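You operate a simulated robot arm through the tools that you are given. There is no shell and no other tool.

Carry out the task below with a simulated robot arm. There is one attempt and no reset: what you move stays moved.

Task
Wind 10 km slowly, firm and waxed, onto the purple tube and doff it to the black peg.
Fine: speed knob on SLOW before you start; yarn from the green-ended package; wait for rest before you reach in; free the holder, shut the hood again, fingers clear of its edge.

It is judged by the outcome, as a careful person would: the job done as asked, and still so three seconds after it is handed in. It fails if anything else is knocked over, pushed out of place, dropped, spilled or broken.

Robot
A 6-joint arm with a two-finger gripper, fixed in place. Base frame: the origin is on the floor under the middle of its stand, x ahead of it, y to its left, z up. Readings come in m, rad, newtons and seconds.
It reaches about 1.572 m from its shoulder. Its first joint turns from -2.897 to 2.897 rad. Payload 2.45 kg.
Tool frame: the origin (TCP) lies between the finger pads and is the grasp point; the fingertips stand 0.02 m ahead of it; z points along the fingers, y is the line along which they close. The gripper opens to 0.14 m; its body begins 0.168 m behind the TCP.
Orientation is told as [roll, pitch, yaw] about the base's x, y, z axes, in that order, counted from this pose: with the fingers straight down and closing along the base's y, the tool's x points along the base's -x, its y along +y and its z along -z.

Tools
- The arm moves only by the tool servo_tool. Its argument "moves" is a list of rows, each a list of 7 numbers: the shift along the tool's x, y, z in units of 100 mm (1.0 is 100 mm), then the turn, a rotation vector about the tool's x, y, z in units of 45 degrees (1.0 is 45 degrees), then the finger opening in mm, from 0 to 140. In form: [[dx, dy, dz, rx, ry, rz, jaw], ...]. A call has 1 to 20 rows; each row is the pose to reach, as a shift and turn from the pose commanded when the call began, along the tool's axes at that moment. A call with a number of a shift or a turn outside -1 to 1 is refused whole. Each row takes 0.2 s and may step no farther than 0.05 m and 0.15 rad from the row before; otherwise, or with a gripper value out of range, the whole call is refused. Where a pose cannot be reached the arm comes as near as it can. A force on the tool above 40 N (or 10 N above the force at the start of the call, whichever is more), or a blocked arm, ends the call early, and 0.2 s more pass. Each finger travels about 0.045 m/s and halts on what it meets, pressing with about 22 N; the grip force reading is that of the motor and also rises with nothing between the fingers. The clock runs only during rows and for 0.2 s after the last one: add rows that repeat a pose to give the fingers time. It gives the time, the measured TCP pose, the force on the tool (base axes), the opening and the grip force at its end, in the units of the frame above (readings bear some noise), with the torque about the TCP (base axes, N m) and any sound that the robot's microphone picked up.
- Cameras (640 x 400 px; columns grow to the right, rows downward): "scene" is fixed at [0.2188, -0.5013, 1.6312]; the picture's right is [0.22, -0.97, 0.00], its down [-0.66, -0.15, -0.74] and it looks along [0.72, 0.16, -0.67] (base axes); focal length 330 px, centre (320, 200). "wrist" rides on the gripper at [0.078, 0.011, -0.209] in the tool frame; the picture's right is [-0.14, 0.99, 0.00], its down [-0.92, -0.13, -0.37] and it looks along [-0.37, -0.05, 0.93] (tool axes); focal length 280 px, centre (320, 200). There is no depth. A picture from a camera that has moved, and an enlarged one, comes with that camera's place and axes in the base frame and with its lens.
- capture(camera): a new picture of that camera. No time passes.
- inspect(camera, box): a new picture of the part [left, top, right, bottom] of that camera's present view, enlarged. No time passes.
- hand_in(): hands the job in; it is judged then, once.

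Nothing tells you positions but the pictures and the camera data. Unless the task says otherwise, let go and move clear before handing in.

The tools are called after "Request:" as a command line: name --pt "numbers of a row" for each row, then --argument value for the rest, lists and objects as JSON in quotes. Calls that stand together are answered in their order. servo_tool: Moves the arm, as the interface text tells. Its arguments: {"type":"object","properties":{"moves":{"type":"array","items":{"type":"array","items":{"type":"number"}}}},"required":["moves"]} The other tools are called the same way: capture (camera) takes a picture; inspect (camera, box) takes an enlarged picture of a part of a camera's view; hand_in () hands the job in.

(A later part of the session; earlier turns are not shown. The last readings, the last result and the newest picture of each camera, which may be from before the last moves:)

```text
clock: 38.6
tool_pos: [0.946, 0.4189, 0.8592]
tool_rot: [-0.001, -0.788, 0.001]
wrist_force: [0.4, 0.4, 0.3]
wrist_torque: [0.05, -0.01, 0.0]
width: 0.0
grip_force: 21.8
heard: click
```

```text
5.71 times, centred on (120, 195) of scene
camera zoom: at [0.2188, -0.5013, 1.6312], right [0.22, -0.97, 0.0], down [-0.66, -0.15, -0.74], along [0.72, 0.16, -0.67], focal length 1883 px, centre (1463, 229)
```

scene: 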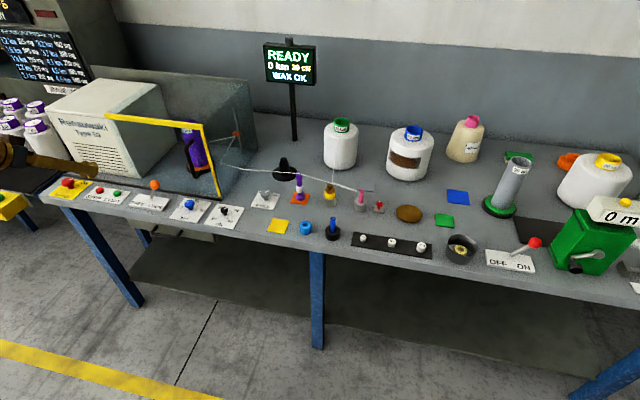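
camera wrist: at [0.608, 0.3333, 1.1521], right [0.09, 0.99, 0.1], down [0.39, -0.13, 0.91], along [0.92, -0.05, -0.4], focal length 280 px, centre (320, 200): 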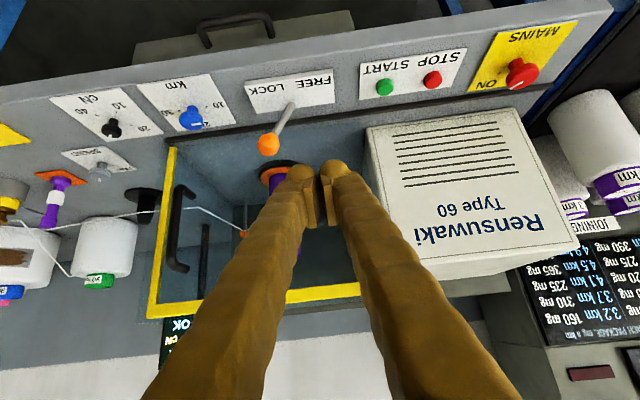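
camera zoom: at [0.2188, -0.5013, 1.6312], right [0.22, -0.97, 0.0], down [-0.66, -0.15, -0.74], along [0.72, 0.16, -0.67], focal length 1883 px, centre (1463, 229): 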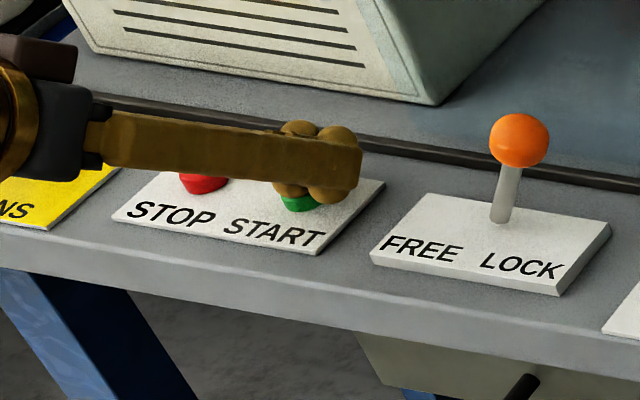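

I heard a click, so START may already be pressed. I'll check the display and the tube.

Request:
inspect --camera "scene" --box '[250, 30, 350, 100]'

Request:
inspect --camera "scene" --box '[150, 90, 270, 200]'

```text
5.71 times, centred on (300, 65) of scene
camera zoom: at [0.2188, -0.5013, 1.6312], right [0.22, -0.97, 0.0], down [-0.66, -0.15, -0.74], along [0.72, 0.16, -0.67], focal length 1883 px, centre (434, 971)
```

zoom: 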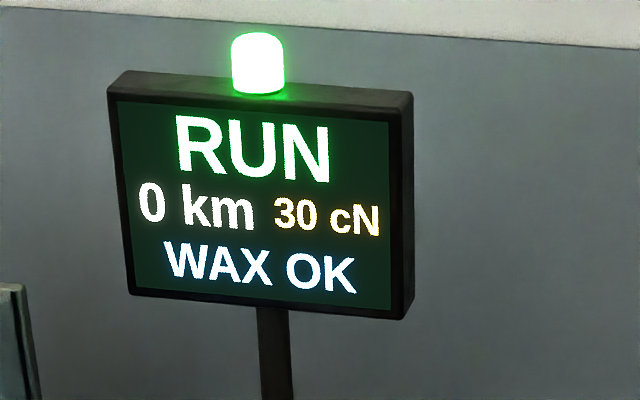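

```text
3.64 times, centred on (210, 145) of scene
camera zoom: at [0.2188, -0.5013, 1.6312], right [0.22, -0.97, 0.0], down [-0.66, -0.15, -0.74], along [0.72, 0.16, -0.67], focal length 1198 px, centre (720, 400)
```

zoom: 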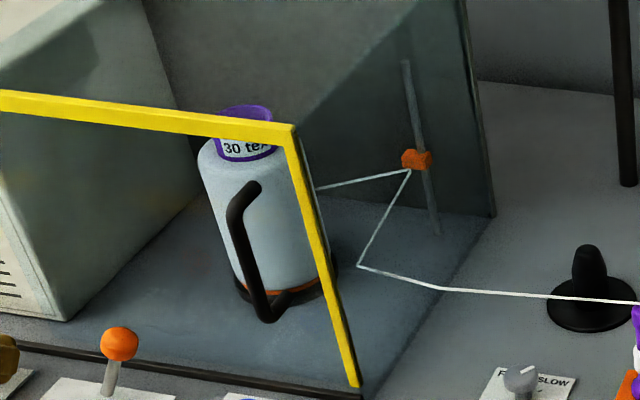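

The machine is in RUN with yarn building on the tube. I'll lift off START and retreat to a clear spot, then watch the display.

Request:
servo_tool --pt "-0.28 0 -0.28 0 0 0 0" --pt "-0.56 0 -0.56 0 0 0 0" --pt "-0.56 0 -0.9 0 0 0 0" --pt "-0.5 0 -1.0 0 0 0 0"

Request:
inspect --camera "scene" --box '[250, 30, 350, 100]'

Request:
inspect --camera "scene" --box '[150, 90, 390, 240]'

```text
clock: 39.6
tool_pos: [0.9115, 0.4181, 0.965]
tool_rot: [-0.001, -0.787, 0.004]
wrist_force: [0.7, -0.4, -0.1]
wrist_torque: [0.0, -0.01, 0.01]
width: 0.0
grip_force: 21.8
```

```text
5.71 times, centred on (300, 65) of scene
camera zoom: at [0.2188, -0.5013, 1.6312], right [0.22, -0.97, 0.0], down [-0.66, -0.15, -0.74], along [0.72, 0.16, -0.67], focal length 1883 px, centre (434, 971)
```

zoom: 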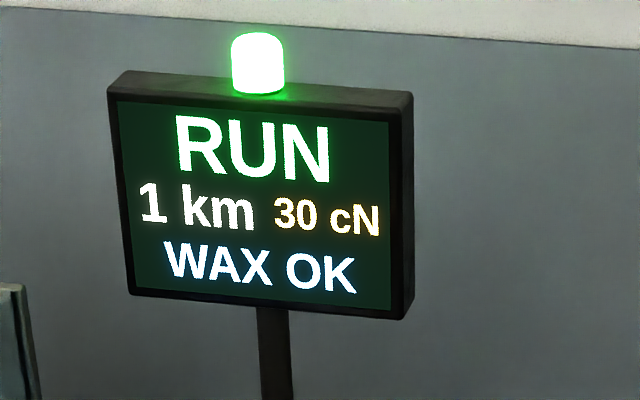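

```text
2.67 times, centred on (270, 165) of scene
camera zoom: at [0.2188, -0.5013, 1.6312], right [0.22, -0.97, 0.0], down [-0.66, -0.15, -0.74], along [0.72, 0.16, -0.67], focal length 879 px, centre (453, 293)
```

zoom: 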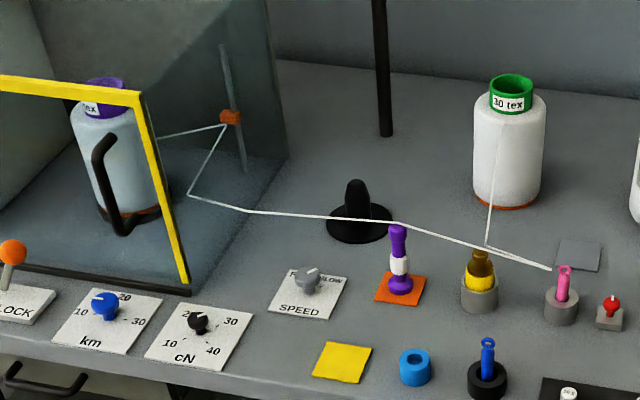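

It is winding at roughly 1 km per second with wax OK. While it runs I'll pull back and up to look at the hood from above and in front, staying outside.

Request:
servo_tool --pt "-0.1 -0.3 -0.32 0 0 0 0" --pt "-0.2 -0.6 -0.65 0 0 0 0" --pt "-0.3 -0.9 -0.98 0 0 0 0"

Request:
servo_tool --pt "-0.1 -0.3 -0.32 0 0 0 0" --pt "-0.2 -0.6 -0.65 0 0 0 0" --pt "-0.3 -0.9 -0.98 0 0 0 0"

Request:
servo_tool --pt "-0.1 -0.3 -0.32 0 0 0 0" --pt "-0.2 -0.6 -0.65 0 0 0 0" --pt "-0.3 -0.9 -0.98 0 0 0 0"

Request:
capture --camera "wrist"

Request:
capture --camera "scene"

```text
clock: 40.4
tool_pos: [0.8623, 0.3297, 1.0545]
tool_rot: [0.001, -0.788, 0.003]
wrist_force: [0.5, -0.2, 0.3]
wrist_torque: [0.04, -0.03, -0.02]
width: 0.0001
grip_force: 21.6
```

```text
clock: 41.2
tool_pos: [0.8135, 0.2378, 1.1456]
tool_rot: [-0.001, -0.787, 0.003]
wrist_force: [0.7, 0.0, 0.3]
wrist_torque: [-0.01, -0.03, 0.03]
width: 0.0
grip_force: 22.4
```

```text
clock: 42.0
tool_pos: [0.7645, 0.1477, 1.2354]
tool_rot: [-0.001, -0.788, 0.003]
wrist_force: [-0.6, 0.4, 0.1]
wrist_torque: [-0.04, 0.02, -0.02]
width: 0.0
grip_force: 22.2
```

```text
taken
camera wrist: at [0.5634, 0.1576, 1.3273], right [0.09, 0.99, 0.1], down [0.39, -0.13, 0.91], along [0.92, -0.05, -0.4], focal length 280 px, centre (320, 200)
```

wrist: 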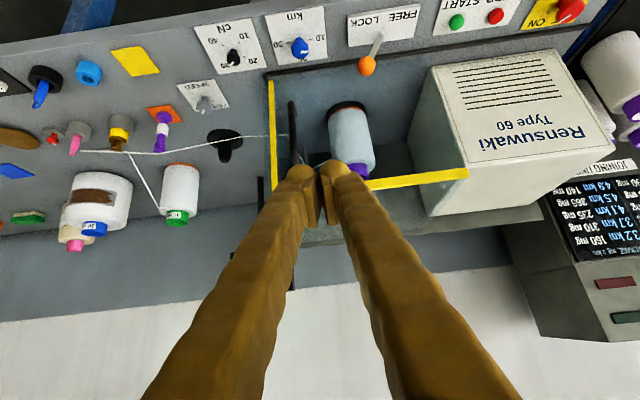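

```text
taken
```

scene: 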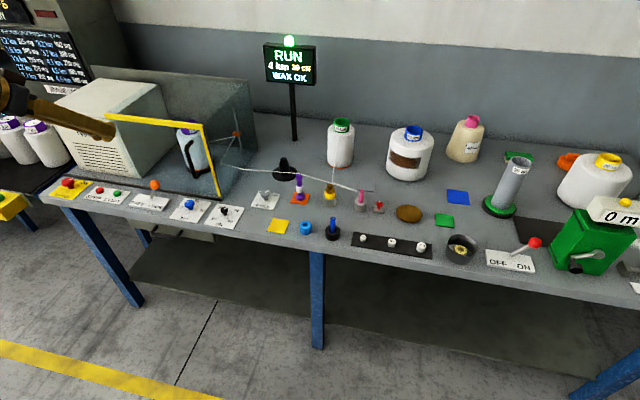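

4 km done. I'll open the jaws while waiting and inspect the hood's top and interior.

Request:
servo_tool --pt "0 0 -0.3 0 0 0 40" --pt "0 0 -0.6 0 0 0 80" --pt "0 0 -0.9 0 0 0 120" --pt "0 0 -1.0 0 0 0 140" --pt "0 0 -1.0 0 0 0 140" --pt "0 0 -1.0 0 0 0 140"

Request:
capture --camera "wrist"

Request:
inspect --camera "wrist" --box '[240, 40, 480, 240]'

Request:
inspect --camera "scene" --box '[90, 60, 270, 210]'

```text
clock: 43.4
tool_pos: [0.6961, 0.148, 1.307]
tool_rot: [-0.001, -0.787, 0.003]
wrist_force: [0.6, 0.3, -0.4]
wrist_torque: [0.0, -0.02, -0.02]
width: 0.1196
grip_force: 0.0
```

```text
taken
camera wrist: at [0.4935, 0.1578, 1.3989], right [0.09, 0.99, 0.1], down [0.39, -0.13, 0.91], along [0.92, -0.05, -0.4], focal length 280 px, centre (320, 200)
```

wrist: 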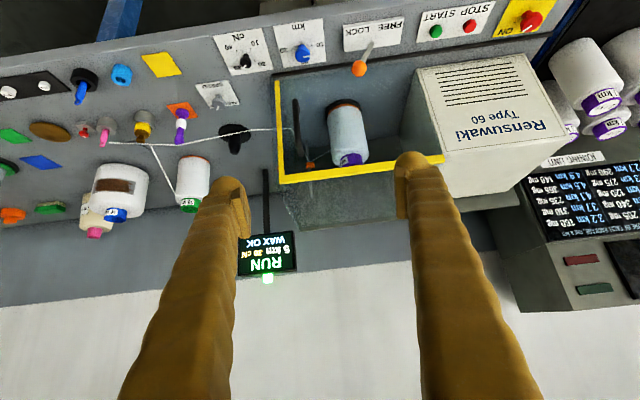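

```text
2.00 times, centred on (360, 140) of wrist
camera zoom: at [0.4935, 0.1578, 1.3989], right [0.09, 0.99, 0.1], down [0.39, -0.13, 0.91], along [0.92, -0.05, -0.4], focal length 561 px, centre (240, 320)
```

zoom: 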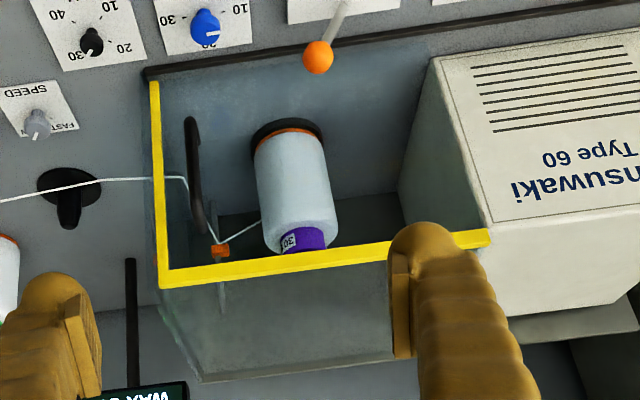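

```text
2.67 times, centred on (180, 135) of scene
camera zoom: at [0.2188, -0.5013, 1.6312], right [0.22, -0.97, 0.0], down [-0.66, -0.15, -0.74], along [0.72, 0.16, -0.67], focal length 879 px, centre (693, 373)
```

zoom: 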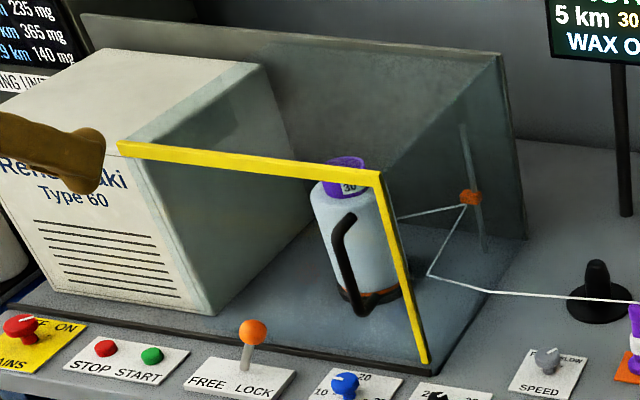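

5 km wound and still WAX OK; the hood's front pane looks like a slider on the rail. While waiting I'll look down on the hood from above to see whether it has a glass roof.

Request:
servo_tool --pt "-0.17 0.05 0.05 0 0.16 0 140" --pt "-0.34 0.1 0.1 0 0.33 0 140" --pt "-0.5 0.15 0.15 0 0.5 0 140" --pt "-0.67 0.2 0.2 0 0.67 0 140" --pt "-0.84 0.25 0.27 0 0.84 0 140" --pt "-1.0 0.3 0.35 0 1.0 0 140" --pt "-1.0 0.3 0.35 0 1.0 0 140"

Request:
servo_tool --pt "-0.4 0.1 -0.2 0 0 0 140" --pt "-0.8 0.2 -0.4 0 0 0 140" --pt "-1.0 0.3 -0.4 0 0 0 140"

Request:
capture --camera "wrist"

Request:
capture --camera "scene"

```text
clock: 45.0
tool_pos: [0.7898, 0.177, 1.3529]
tool_rot: [0.001, -0.002, 0.005]
wrist_force: [0.8, 0.7, 0.0]
wrist_torque: [0.0, -0.02, 0.02]
width: 0.14
grip_force: 0.1
```

```text
clock: 45.8
tool_pos: [0.8907, 0.2071, 1.3943]
tool_rot: [-0.001, -0.003, 0.004]
wrist_force: [0.4, 0.5, 0.3]
wrist_torque: [0.05, -0.08, -0.01]
width: 0.1398
grip_force: 0.0
```

```text
taken
camera wrist: at [0.813, 0.218, 1.6031], right [0.13, 0.99, 0.0], down [0.92, -0.13, 0.37], along [0.37, -0.05, -0.93], focal length 280 px, centre (320, 200)
```

wrist: 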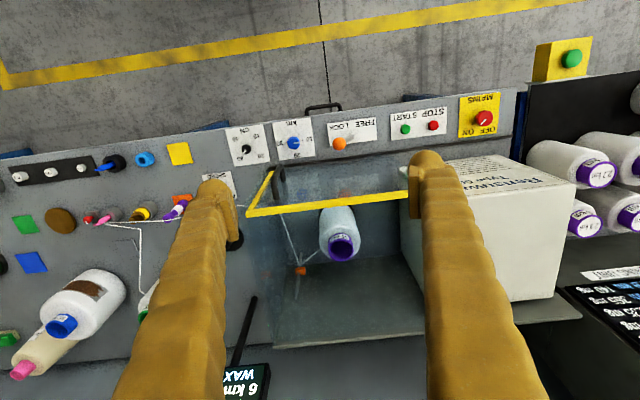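

```text
taken
```

scene: 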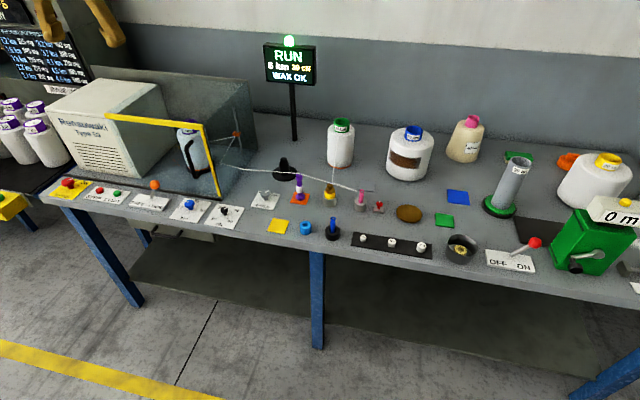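

Request:
inspect --camera "wrist" --box '[230, 140, 450, 360]'

Request:
inspect --camera "wrist" --box '[230, 150, 350, 230]'

Request:
inspect --camera "scene" --box '[250, 30, 350, 100]'

```text
1.82 times, centred on (340, 250) of wrist
camera zoom: at [0.813, 0.218, 1.6031], right [0.13, 0.99, 0.0], down [0.92, -0.13, 0.37], along [0.37, -0.05, -0.93], focal length 510 px, centre (284, 109)
```

zoom: 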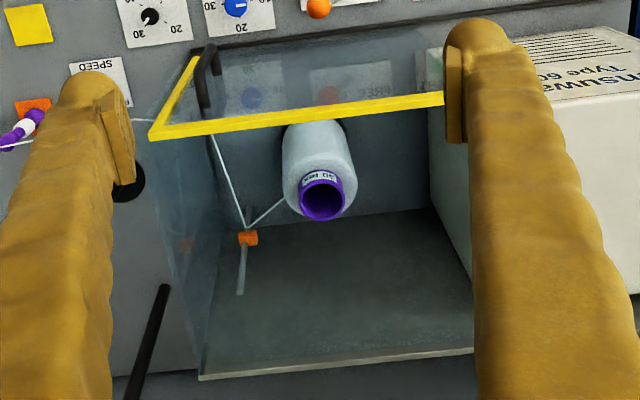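

```text
5.00 times, centred on (290, 190) of wrist
camera zoom: at [0.813, 0.218, 1.6031], right [0.13, 0.99, 0.0], down [0.92, -0.13, 0.37], along [0.37, -0.05, -0.93], focal length 1402 px, centre (470, 250)
```

zoom: 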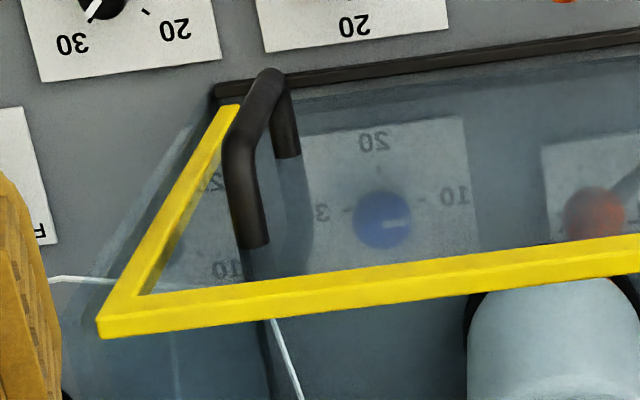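

```text
5.71 times, centred on (300, 65) of scene
camera zoom: at [0.2188, -0.5013, 1.6312], right [0.22, -0.97, 0.0], down [-0.66, -0.15, -0.74], along [0.72, 0.16, -0.67], focal length 1883 px, centre (434, 971)
```

zoom: 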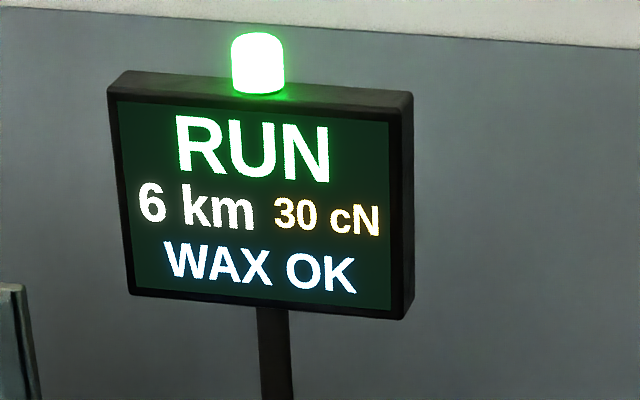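

6 km now. I can see reflections in the front pane; I need to know whether the top is glazed, so I'll zoom in on the roof edges while it winds.

Request:
inspect --camera "scene" --box '[90, 55, 190, 125]'

Request:
inspect --camera "scene" --box '[170, 60, 270, 140]'

Request:
inspect --camera "wrist" --box '[300, 190, 440, 350]'

Request:
inspect --camera "wrist" --box '[240, 200, 340, 360]'

```text
5.71 times, centred on (140, 90) of scene
camera zoom: at [0.2188, -0.5013, 1.6312], right [0.22, -0.97, 0.0], down [-0.66, -0.15, -0.74], along [0.72, 0.16, -0.67], focal length 1883 px, centre (1349, 829)
```

zoom: 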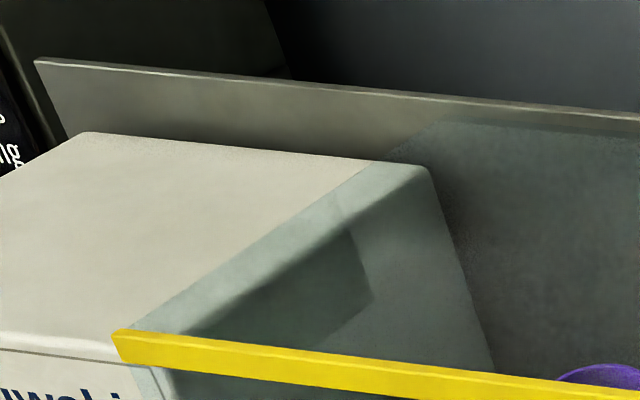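

```text
5.00 times, centred on (220, 100) of scene
camera zoom: at [0.2188, -0.5013, 1.6312], right [0.22, -0.97, 0.0], down [-0.66, -0.15, -0.74], along [0.72, 0.16, -0.67], focal length 1647 px, centre (820, 700)
```

zoom: 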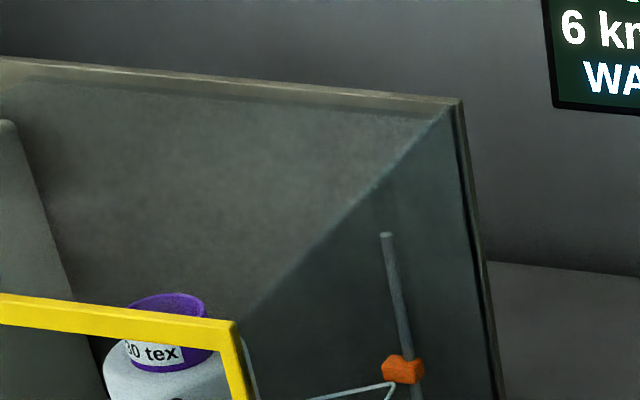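

```text
2.50 times, centred on (370, 270) of wrist
camera zoom: at [0.813, 0.218, 1.6031], right [0.13, 0.99, 0.0], down [0.92, -0.13, 0.37], along [0.37, -0.05, -0.93], focal length 701 px, centre (195, 25)
```

zoom: 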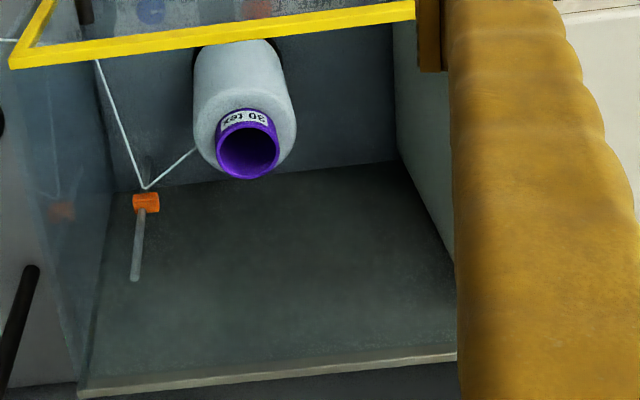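

```text
2.50 times, centred on (290, 280) of wrist
camera zoom: at [0.813, 0.218, 1.6031], right [0.13, 0.99, 0.0], down [0.92, -0.13, 0.37], along [0.37, -0.05, -0.93], focal length 701 px, centre (395, 0)
```

zoom: 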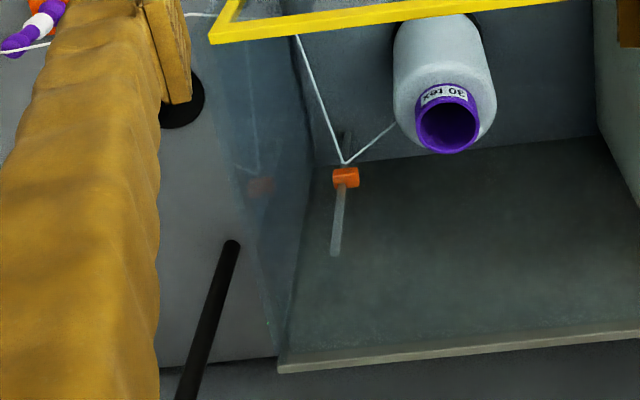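

There is a glass roof joined to the front pane, and both clear the machine box, so the hood should slide left over it along the rail. I'll hold still here until winding has finished.

Request:
servo_tool --pt "0 0 0 0 0 0 140" --pt "0 0 0 0 0 0 140" --pt "0 0 0 0 0 0 140" --pt "0 0 0 0 0 0 140" --pt "0 0 0 0 0 0 140" --pt "0 0 0 0 0 0 140" --pt "0 0 0 0 0 0 140" --pt "0 0 0 0 0 0 140" --pt "0 0 0 0 0 0 140" --pt "0 0 0 0 0 0 140" --pt "0 0 0 0 0 0 140" --pt "0 0 0 0 0 0 140" --pt "0 0 0 0 0 0 140" --pt "0 0 0 0 0 0 140" --pt "0 0 0 0 0 0 140"

Request:
inspect --camera "scene" --box '[250, 30, 350, 100]'

Request:
capture --camera "scene"

```text
clock: 49.0
tool_pos: [0.8893, 0.2068, 1.3927]
tool_rot: [0.0, -0.003, 0.004]
wrist_force: [0.7, 0.0, 0.5]
wrist_torque: [-0.06, -0.01, -0.01]
width: 0.1398
grip_force: 0.1
```

```text
5.71 times, centred on (300, 65) of scene
camera zoom: at [0.2188, -0.5013, 1.6312], right [0.22, -0.97, 0.0], down [-0.66, -0.15, -0.74], along [0.72, 0.16, -0.67], focal length 1883 px, centre (434, 971)
```

zoom: 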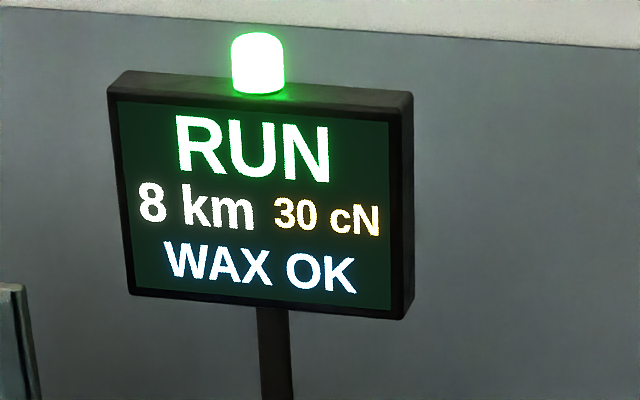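

```text
taken
```

scene: 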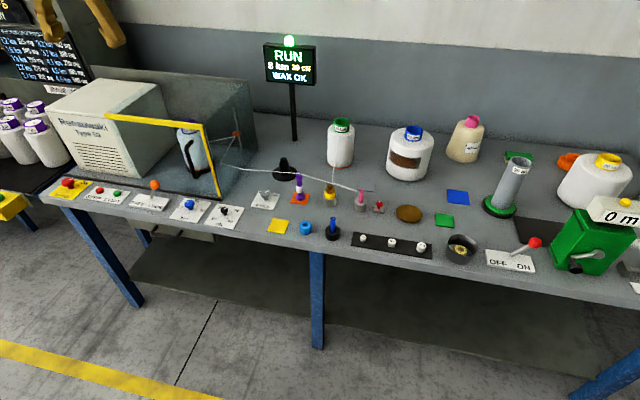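

8 km so far. I'll keep waiting.

Request:
servo_tool --pt "0 0 0 0 0 0 140" --pt "0 0 0 0 0 0 140" --pt "0 0 0 0 0 0 140" --pt "0 0 0 0 0 0 140" --pt "0 0 0 0 0 0 140" --pt "0 0 0 0 0 0 140" --pt "0 0 0 0 0 0 140" --pt "0 0 0 0 0 0 140" --pt "0 0 0 0 0 0 140" --pt "0 0 0 0 0 0 140" --pt "0 0 0 0 0 0 140" --pt "0 0 0 0 0 0 140" --pt "0 0 0 0 0 0 140" --pt "0 0 0 0 0 0 140"

Request:
inspect --camera "scene" --box '[250, 30, 350, 100]'

Request:
capture --camera "wrist"

```text
clock: 52.0
tool_pos: [0.89, 0.2071, 1.3931]
tool_rot: [0.0, -0.005, 0.003]
wrist_force: [-0.3, 0.1, -0.6]
wrist_torque: [0.04, 0.03, 0.0]
width: 0.1399
grip_force: 0.1
```

```text
5.71 times, centred on (300, 65) of scene
camera zoom: at [0.2188, -0.5013, 1.6312], right [0.22, -0.97, 0.0], down [-0.66, -0.15, -0.74], along [0.72, 0.16, -0.67], focal length 1883 px, centre (434, 971)
```

zoom: 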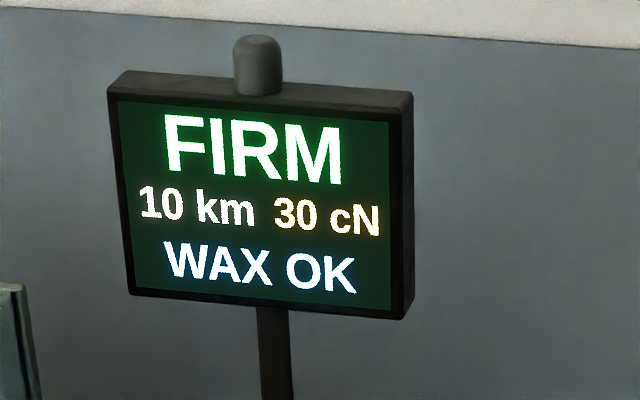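

```text
taken
camera wrist: at [0.8133, 0.218, 1.6023], right [0.13, 0.99, 0.0], down [0.92, -0.13, 0.37], along [0.37, -0.05, -0.93], focal length 280 px, centre (320, 200)
```

wrist: 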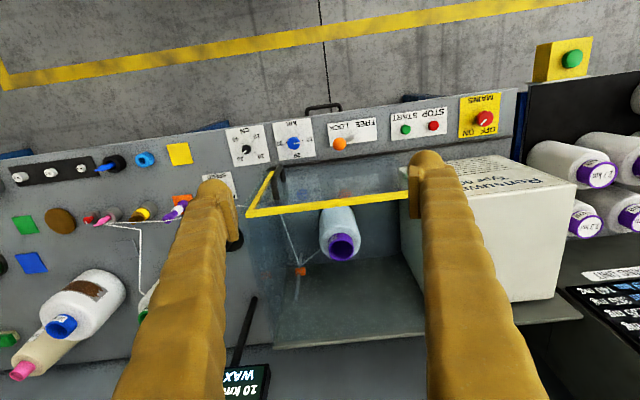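

The display reads FIRM, 10 km, 30 cN, WAX OK and the lamp is out, so winding is done. Before reaching in I'll make sure it is at rest, while bringing the gripper above the hood handle at about (0.976, 0.097).

Request:
servo_tool --pt "-0.15 -0.25 0.23 0 0 0 120" --pt "-0.3 -0.5 0.46 0 0 0 100" --pt "-0.45 -0.75 0.7 0 0 0 70" --pt "-0.6 -1.0 0.93 0 0 0 45" --pt "-0.6 -1.0 0.93 0 0 0 45" --pt "-0.6 -1.0 0.93 0 0 0 45"

Request:
capture --camera "wrist"

Request:
capture --camera "scene"

Request:
inspect --camera "scene" --box '[150, 90, 270, 200]'

```text
clock: 53.4
tool_pos: [0.9516, 0.1069, 1.2995]
tool_rot: [0.0, -0.001, 0.004]
wrist_force: [0.3, 0.1, -0.6]
wrist_torque: [0.0, 0.01, 0.01]
width: 0.0451
grip_force: 0.0
```

```text
taken
camera wrist: at [0.8744, 0.1182, 1.509], right [0.13, 0.99, 0.0], down [0.92, -0.13, 0.37], along [0.37, -0.05, -0.93], focal length 280 px, centre (320, 200)
```

wrist: 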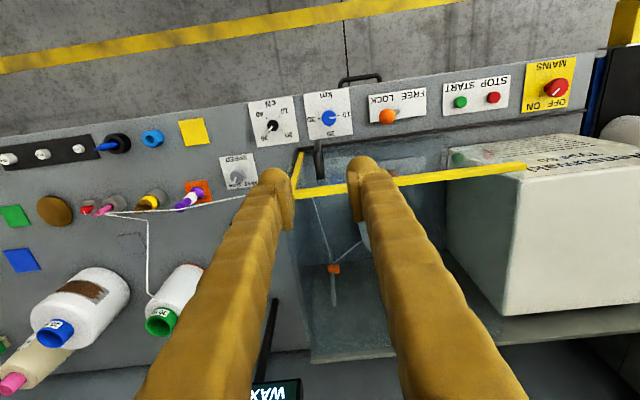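

```text
taken
```

scene: 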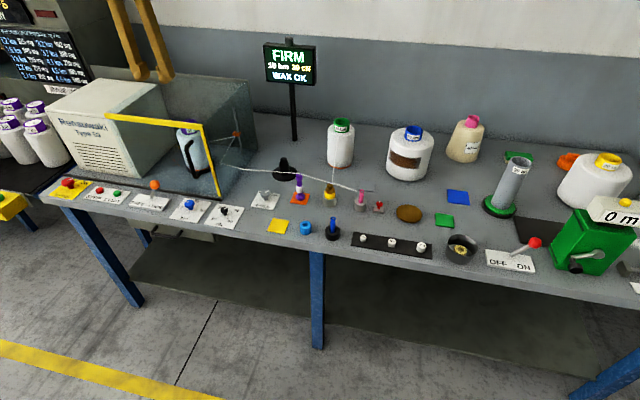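

```text
3.64 times, centred on (210, 145) of scene
camera zoom: at [0.2188, -0.5013, 1.6312], right [0.22, -0.97, 0.0], down [-0.66, -0.15, -0.74], along [0.72, 0.16, -0.67], focal length 1198 px, centre (720, 400)
```

zoom: 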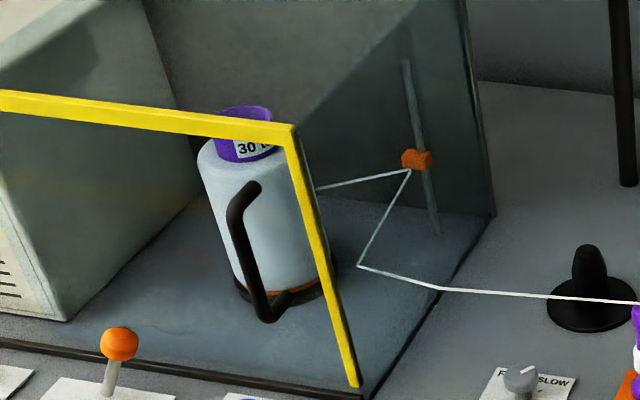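

The hood handle is visible between the fingers below. I'll enlarge it to line up, and check again that the package stays still.

Request:
inspect --camera "wrist" --box '[260, 120, 380, 220]'

Request:
inspect --camera "scene" --box '[170, 110, 230, 150]'

```text
4.00 times, centred on (320, 170) of wrist
camera zoom: at [0.8744, 0.1182, 1.509], right [0.13, 0.99, 0.0], down [0.92, -0.13, 0.37], along [0.37, -0.05, -0.93], focal length 1122 px, centre (320, 320)
```

zoom: 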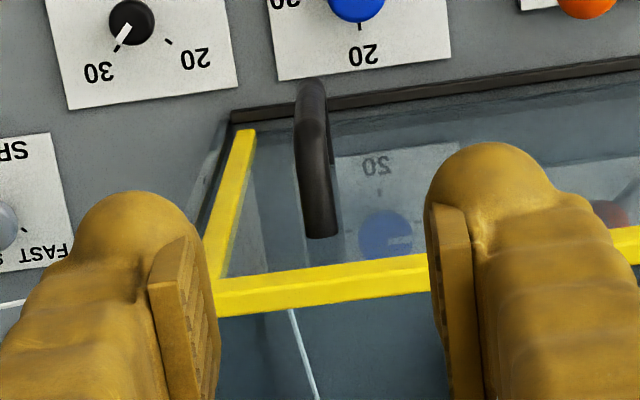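

```text
10.00 times, centred on (200, 130) of scene
camera zoom: at [0.2188, -0.5013, 1.6312], right [0.22, -0.97, 0.0], down [-0.66, -0.15, -0.74], along [0.72, 0.16, -0.67], focal length 3295 px, centre (1520, 900)
```

zoom: 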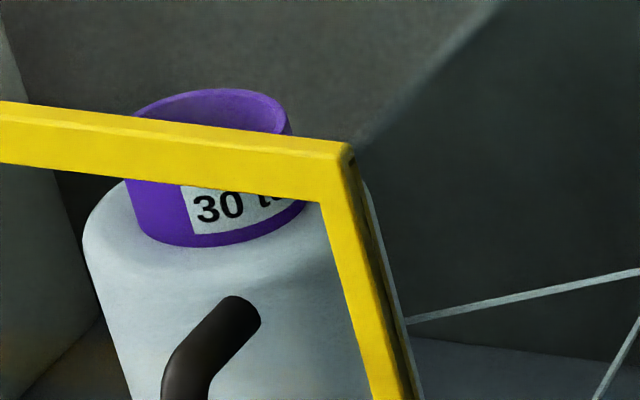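

The handle bar is at about (0.973, 0.098). I'll lower the open jaws around it, keeping the fingers in front of the pane.

Request:
servo_tool --pt "-0.12 -0.04 0.3 0 0 0 45" --pt "-0.224 -0.09 0.65 0 0 0 45" --pt "-0.224 -0.09 1.0 0 0 0 45"

Request:
servo_tool --pt "0 0 0.4 0 0 0 45" --pt "0 0 0.8 0 0 0 45" --pt "0 0 0.8 0 0 0 45"

Request:
capture --camera "wrist"

Request:
inspect --camera "scene" --box '[90, 60, 270, 210]'

```text
clock: 54.2
tool_pos: [0.9745, 0.0979, 1.1995]
tool_rot: [0.0, -0.003, 0.003]
wrist_force: [0.1, -0.3, 0.0]
wrist_torque: [0.01, -0.04, -0.04]
width: 0.045
grip_force: 0.1
```

```text
clock: 55.0
tool_pos: [0.9727, 0.0993, 1.1207]
tool_rot: [0.001, -0.002, 0.003]
wrist_force: [0.5, 0.2, -0.2]
wrist_torque: [-0.02, 0.01, -0.03]
width: 0.0451
grip_force: 0.0
```

```text
taken
camera wrist: at [0.8968, 0.1104, 1.3294], right [0.13, 0.99, 0.0], down [0.92, -0.13, 0.37], along [0.37, -0.05, -0.93], focal length 280 px, centre (320, 200)
```

wrist: 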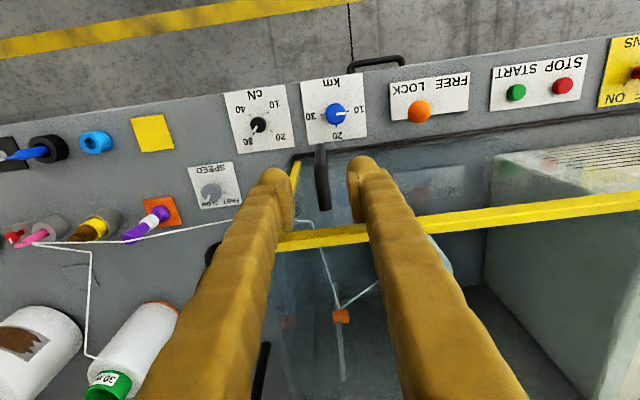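

```text
2.67 times, centred on (180, 135) of scene
camera zoom: at [0.2188, -0.5013, 1.6312], right [0.22, -0.97, 0.0], down [-0.66, -0.15, -0.74], along [0.72, 0.16, -0.67], focal length 879 px, centre (693, 373)
```

zoom: 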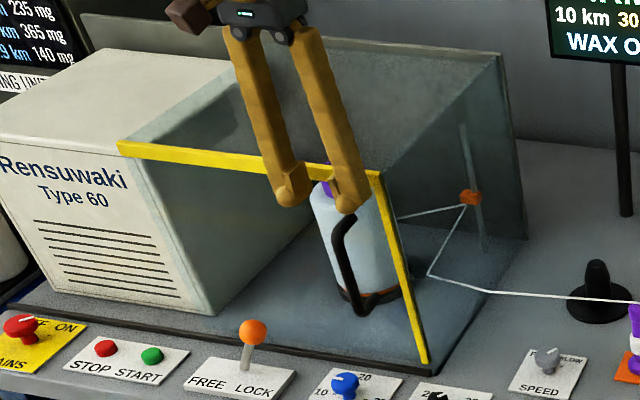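

The handle sits centrally between the fingers. I'll lower another 10 cm around it.

Request:
servo_tool --pt "0 0 0.25 0 0 0 45" --pt "0 0 0.5 0 0 0 45" --pt "0 0 0.75 0 0 0 45" --pt "0 0 1.0 0 0 0 45" --pt "0 0 1.0 0 0 0 45"

Request:
capture --camera "wrist"

Request:
inspect --camera "scene" --box '[90, 60, 270, 210]'

```text
clock: 56.2
tool_pos: [0.9738, 0.0999, 1.0197]
tool_rot: [0.0, -0.003, 0.004]
wrist_force: [0.2, -0.6, -0.2]
wrist_torque: [0.01, 0.01, 0.01]
width: 0.0446
grip_force: 0.0
```

```text
taken
camera wrist: at [0.8973, 0.1105, 1.2291], right [0.13, 0.99, 0.0], down [0.92, -0.13, 0.37], along [0.37, -0.05, -0.93], focal length 280 px, centre (320, 200)
```

wrist: 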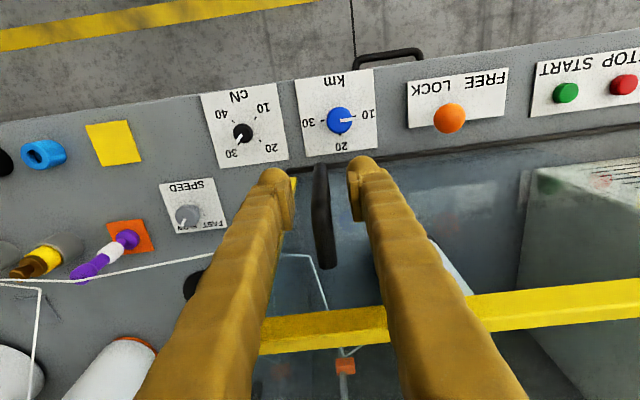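

```text
2.67 times, centred on (180, 135) of scene
camera zoom: at [0.2188, -0.5013, 1.6312], right [0.22, -0.97, 0.0], down [-0.66, -0.15, -0.74], along [0.72, 0.16, -0.67], focal length 879 px, centre (693, 373)
```

zoom: 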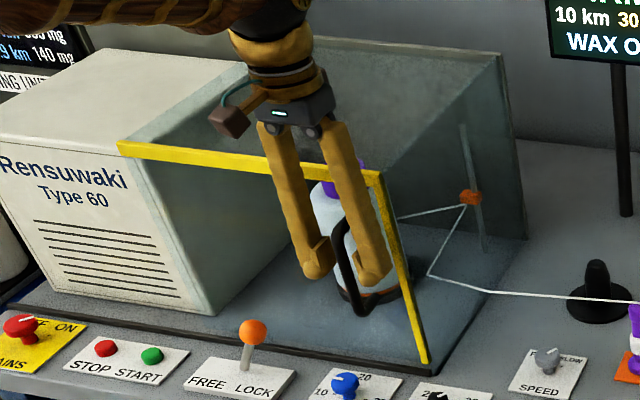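

The jaws are around the handle without touching it. One last check that the tube is at rest, then I'll slide the hood.

Request:
inspect --camera "scene" --box '[170, 110, 230, 150]'

Request:
inspect --camera "scene" --box '[250, 30, 350, 100]'

```text
10.00 times, centred on (200, 130) of scene
camera zoom: at [0.2188, -0.5013, 1.6312], right [0.22, -0.97, 0.0], down [-0.66, -0.15, -0.74], along [0.72, 0.16, -0.67], focal length 3295 px, centre (1520, 900)
```

zoom: 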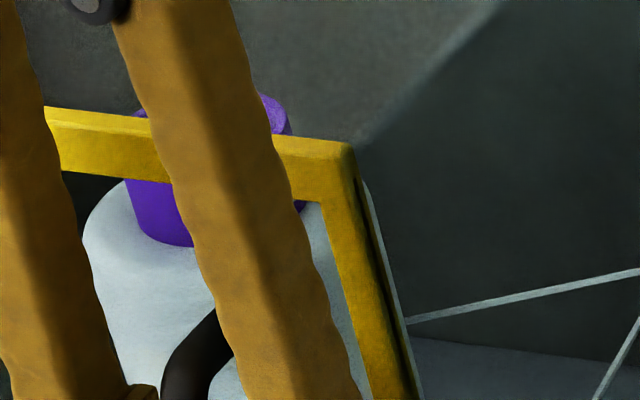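

```text
5.71 times, centred on (300, 65) of scene
camera zoom: at [0.2188, -0.5013, 1.6312], right [0.22, -0.97, 0.0], down [-0.66, -0.15, -0.74], along [0.72, 0.16, -0.67], focal length 1883 px, centre (434, 971)
```

zoom: 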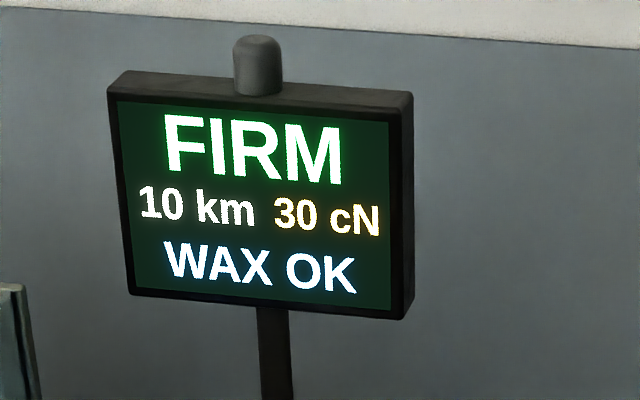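

Display and lamp show it stopped and the label hasn't moved. I'll push the handle to the left gently.

Request:
servo_tool --pt "0 0.15 0 0 0 0 45" --pt "0 0.3 0 0 0 0 45" --pt "0 0.45 0 0 0 0 45" --pt "0 0.6 0 0 0 0 45"

Request:
capture --camera "wrist"

Request:
inspect --camera "scene" --box '[90, 60, 270, 210]'

```text
clock: 57.2
tool_pos: [0.9732, 0.1593, 1.0208]
tool_rot: [0.001, -0.003, 0.003]
wrist_force: [0.6, -0.1, 0.1]
wrist_torque: [-0.02, -0.01, 0.04]
width: 0.0448
grip_force: 0.1
```

```text
taken
camera wrist: at [0.8969, 0.1704, 1.2291], right [0.13, 0.99, 0.0], down [0.92, -0.13, 0.37], along [0.37, -0.05, -0.93], focal length 280 px, centre (320, 200)
```

wrist: 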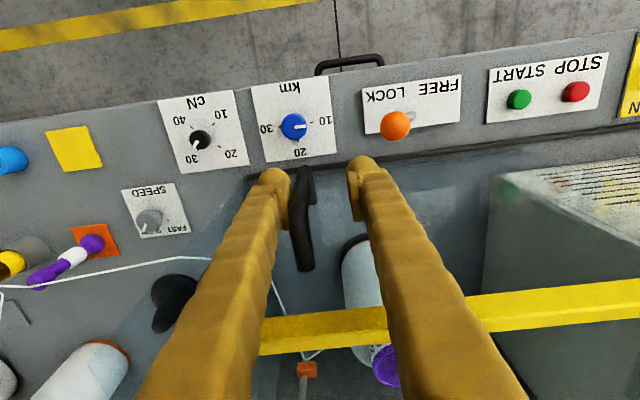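

```text
2.67 times, centred on (180, 135) of scene
camera zoom: at [0.2188, -0.5013, 1.6312], right [0.22, -0.97, 0.0], down [-0.66, -0.15, -0.74], along [0.72, 0.16, -0.67], focal length 879 px, centre (693, 373)
```

zoom: 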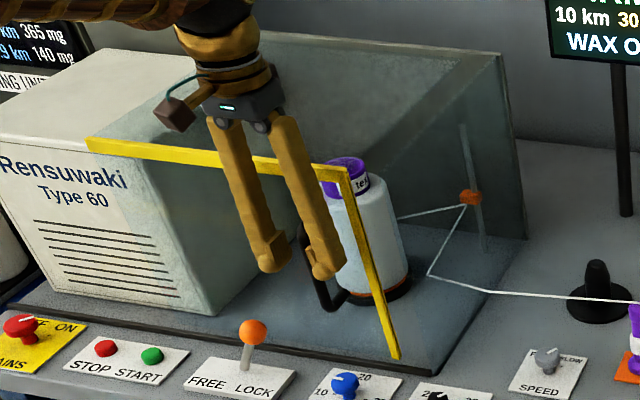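

The hood slides left easily. I'll keep pushing it toward the end of its travel.

Request:
servo_tool --pt "0 0.25 0 0 0 0 45" --pt "0 0.5 0 0 0 0 45" --pt "0 0.75 0 0 0 0 45" --pt "0 1.0 0 0 0 0 45"

Request:
servo_tool --pt "0 0.25 0 0 0 0 45" --pt "0 0.5 0 0 0 0 45" --pt "0 0.75 0 0 0 0 45" --pt "0 1.0 0 0 0 0 45"

Request:
capture --camera "wrist"

Request:
capture --camera "scene"

```text
clock: 58.2
tool_pos: [0.9739, 0.2588, 1.0193]
tool_rot: [0.001, -0.001, 0.005]
wrist_force: [0.0, -0.7, 0.5]
wrist_torque: [0.03, 0.02, 0.04]
width: 0.0449
grip_force: 0.1
```

```text
clock: 59.2
tool_pos: [0.973, 0.3592, 1.0199]
tool_rot: [-0.001, -0.005, 0.003]
wrist_force: [-0.2, 0.4, 1.0]
wrist_torque: [0.04, -0.03, -0.03]
width: 0.045
grip_force: 0.0
```

```text
taken
camera wrist: at [0.8963, 0.37, 1.2298], right [0.13, 0.99, 0.0], down [0.92, -0.13, 0.37], along [0.37, -0.05, -0.93], focal length 280 px, centre (320, 200)
```

wrist: 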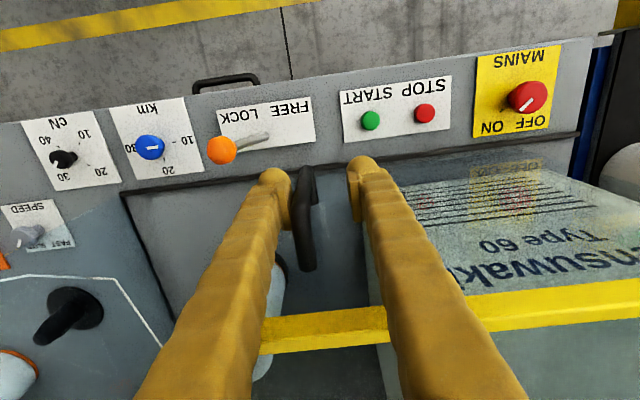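

```text
taken
```

scene: 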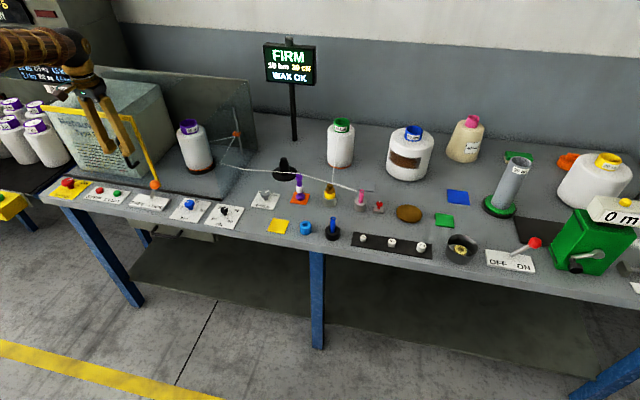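

The hood is nearly fully open. I'll push on until it meets its stop.

Request:
servo_tool --pt "0 0.2 0 0 0 0 45" --pt "0 0.4 0 0 0 0 45" --pt "0 0.6 0 0 0 0 45" --pt "0 0.8 0 0 0 0 45"

Request:
capture --camera "wrist"

Request:
inspect --camera "scene" --box '[30, 60, 270, 220]'

```text
clock: 60.2
tool_pos: [0.9729, 0.4394, 1.021]
tool_rot: [0.001, -0.001, 0.003]
wrist_force: [0.0, 0.3, 0.1]
wrist_torque: [-0.01, -0.01, -0.02]
width: 0.045
grip_force: 0.1
```

```text
taken
camera wrist: at [0.896, 0.4505, 1.2299], right [0.13, 0.99, 0.0], down [0.92, -0.13, 0.37], along [0.37, -0.05, -0.93], focal length 280 px, centre (320, 200)
```

wrist: 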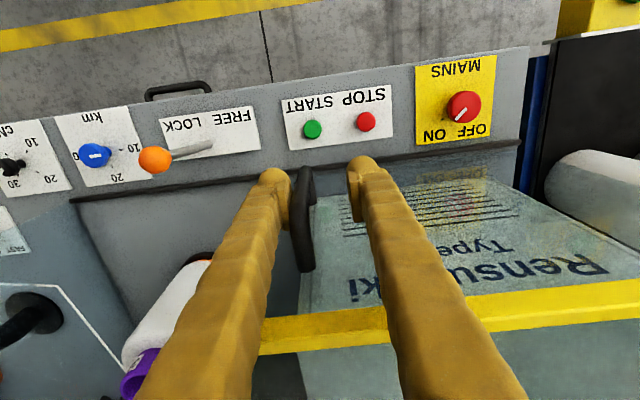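

```text
2.50 times, centred on (150, 140) of scene
camera zoom: at [0.2188, -0.5013, 1.6312], right [0.22, -0.97, 0.0], down [-0.66, -0.15, -0.74], along [0.72, 0.16, -0.67], focal length 824 px, centre (745, 350)
```

zoom: 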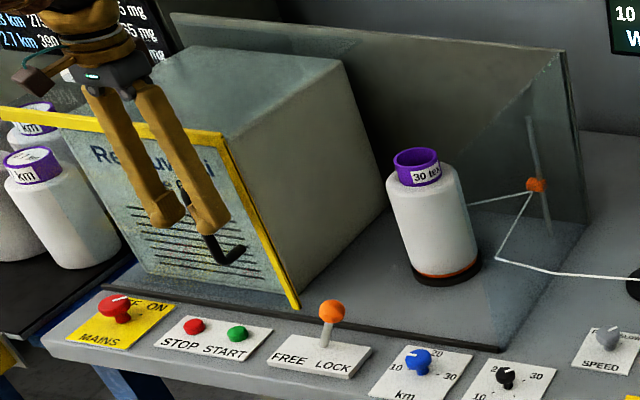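

The hood is fully clear of the package: its edge is now around y≈0.38. I'll lift the gripper off the handle and go to the FREE/LOCK lever.

Request:
servo_tool --pt "0 -0.12 0 0 0 0 45" --pt "0 -0.12 -0.4 0 0 0 45" --pt "0 -0.12 -0.8 0 0 0 45" --pt "0 -0.12 -1.0 0 0 0 45"

Request:
servo_tool --pt "0.1 -0.3 -0.3 0 0 0 30" --pt "0.3 -0.65 -0.4 0 0 0 0" --pt "0.4 -1.0 -0.4 0 0 0 0"

Request:
servo_tool --pt "0 -0.4 0 0 0 0 0" --pt "0 -0.8 0 0 0 0 0" --pt "0 -1.0 0 0 0 0 0"

Request:
capture --camera "wrist"

Request:
capture --camera "scene"

```text
clock: 61.2
tool_pos: [0.9726, 0.4267, 1.1189]
tool_rot: [0.0, -0.004, 0.003]
wrist_force: [-0.8, -0.2, 0.0]
wrist_torque: [-0.02, 0.03, 0.04]
width: 0.045
grip_force: 0.1
```

```text
clock: 62.0
tool_pos: [0.933, 0.3271, 1.1588]
tool_rot: [-0.002, -0.003, 0.003]
wrist_force: [0.5, 0.1, -0.4]
wrist_torque: [-0.09, -0.03, -0.01]
width: 0.0
grip_force: 17.1
```

```text
clock: 62.8
tool_pos: [0.9322, 0.2281, 1.1604]
tool_rot: [0.0, -0.004, 0.003]
wrist_force: [-0.1, 0.3, 0.4]
wrist_torque: [0.0, 0.01, -0.02]
width: 0.0
grip_force: 21.5
```

```text
taken
camera wrist: at [0.856, 0.2376, 1.369], right [0.13, 0.99, 0.0], down [0.92, -0.12, 0.37], along [0.37, -0.05, -0.93], focal length 280 px, centre (320, 200)
```

wrist: 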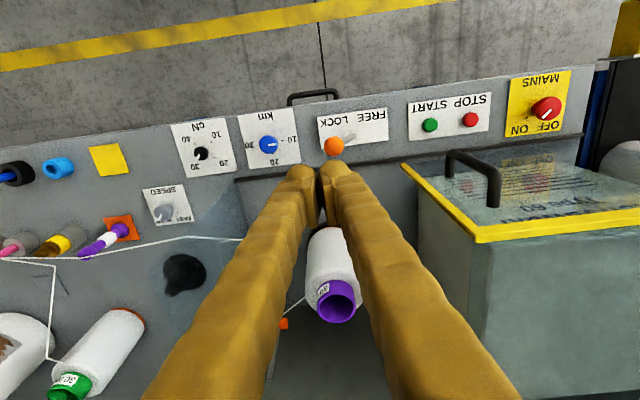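

```text
taken
```

scene: 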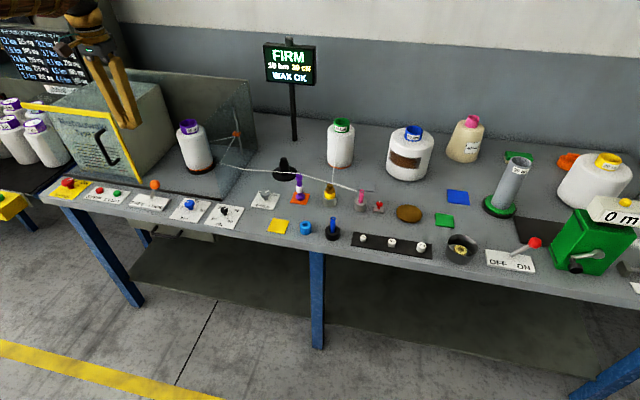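

The lever ball is nearly straight below. I'll zoom in to fix its position.

Request:
inspect --camera "wrist" --box '[290, 90, 410, 190]'

Request:
inspect --camera "scene" --box '[100, 150, 220, 230]'

```text
4.00 times, centred on (350, 140) of wrist
camera zoom: at [0.856, 0.2376, 1.369], right [0.13, 0.99, 0.0], down [0.92, -0.12, 0.37], along [0.37, -0.05, -0.93], focal length 1122 px, centre (200, 440)
```

zoom: 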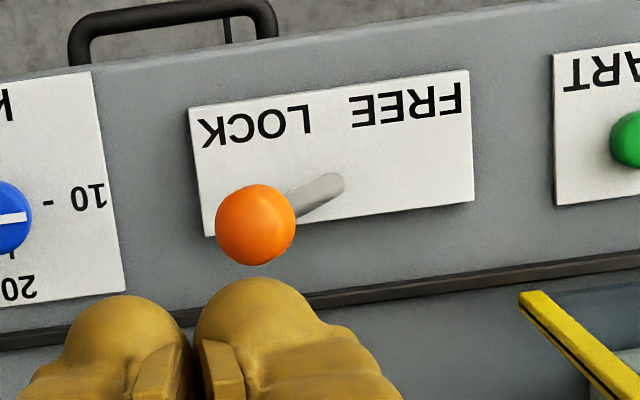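

```text
5.00 times, centred on (160, 190) of scene
camera zoom: at [0.2188, -0.5013, 1.6312], right [0.22, -0.97, 0.0], down [-0.66, -0.15, -0.74], along [0.72, 0.16, -0.67], focal length 1647 px, centre (1120, 250)
```

zoom: 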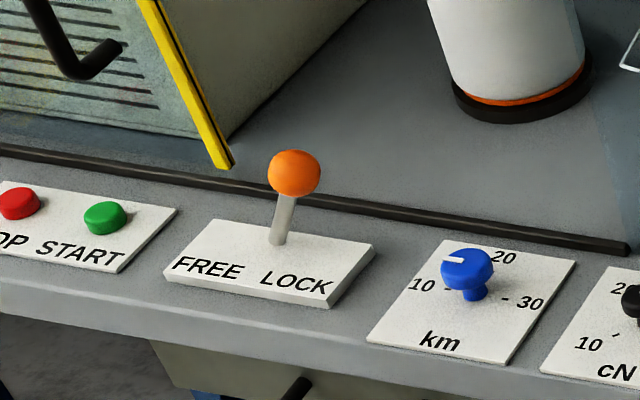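

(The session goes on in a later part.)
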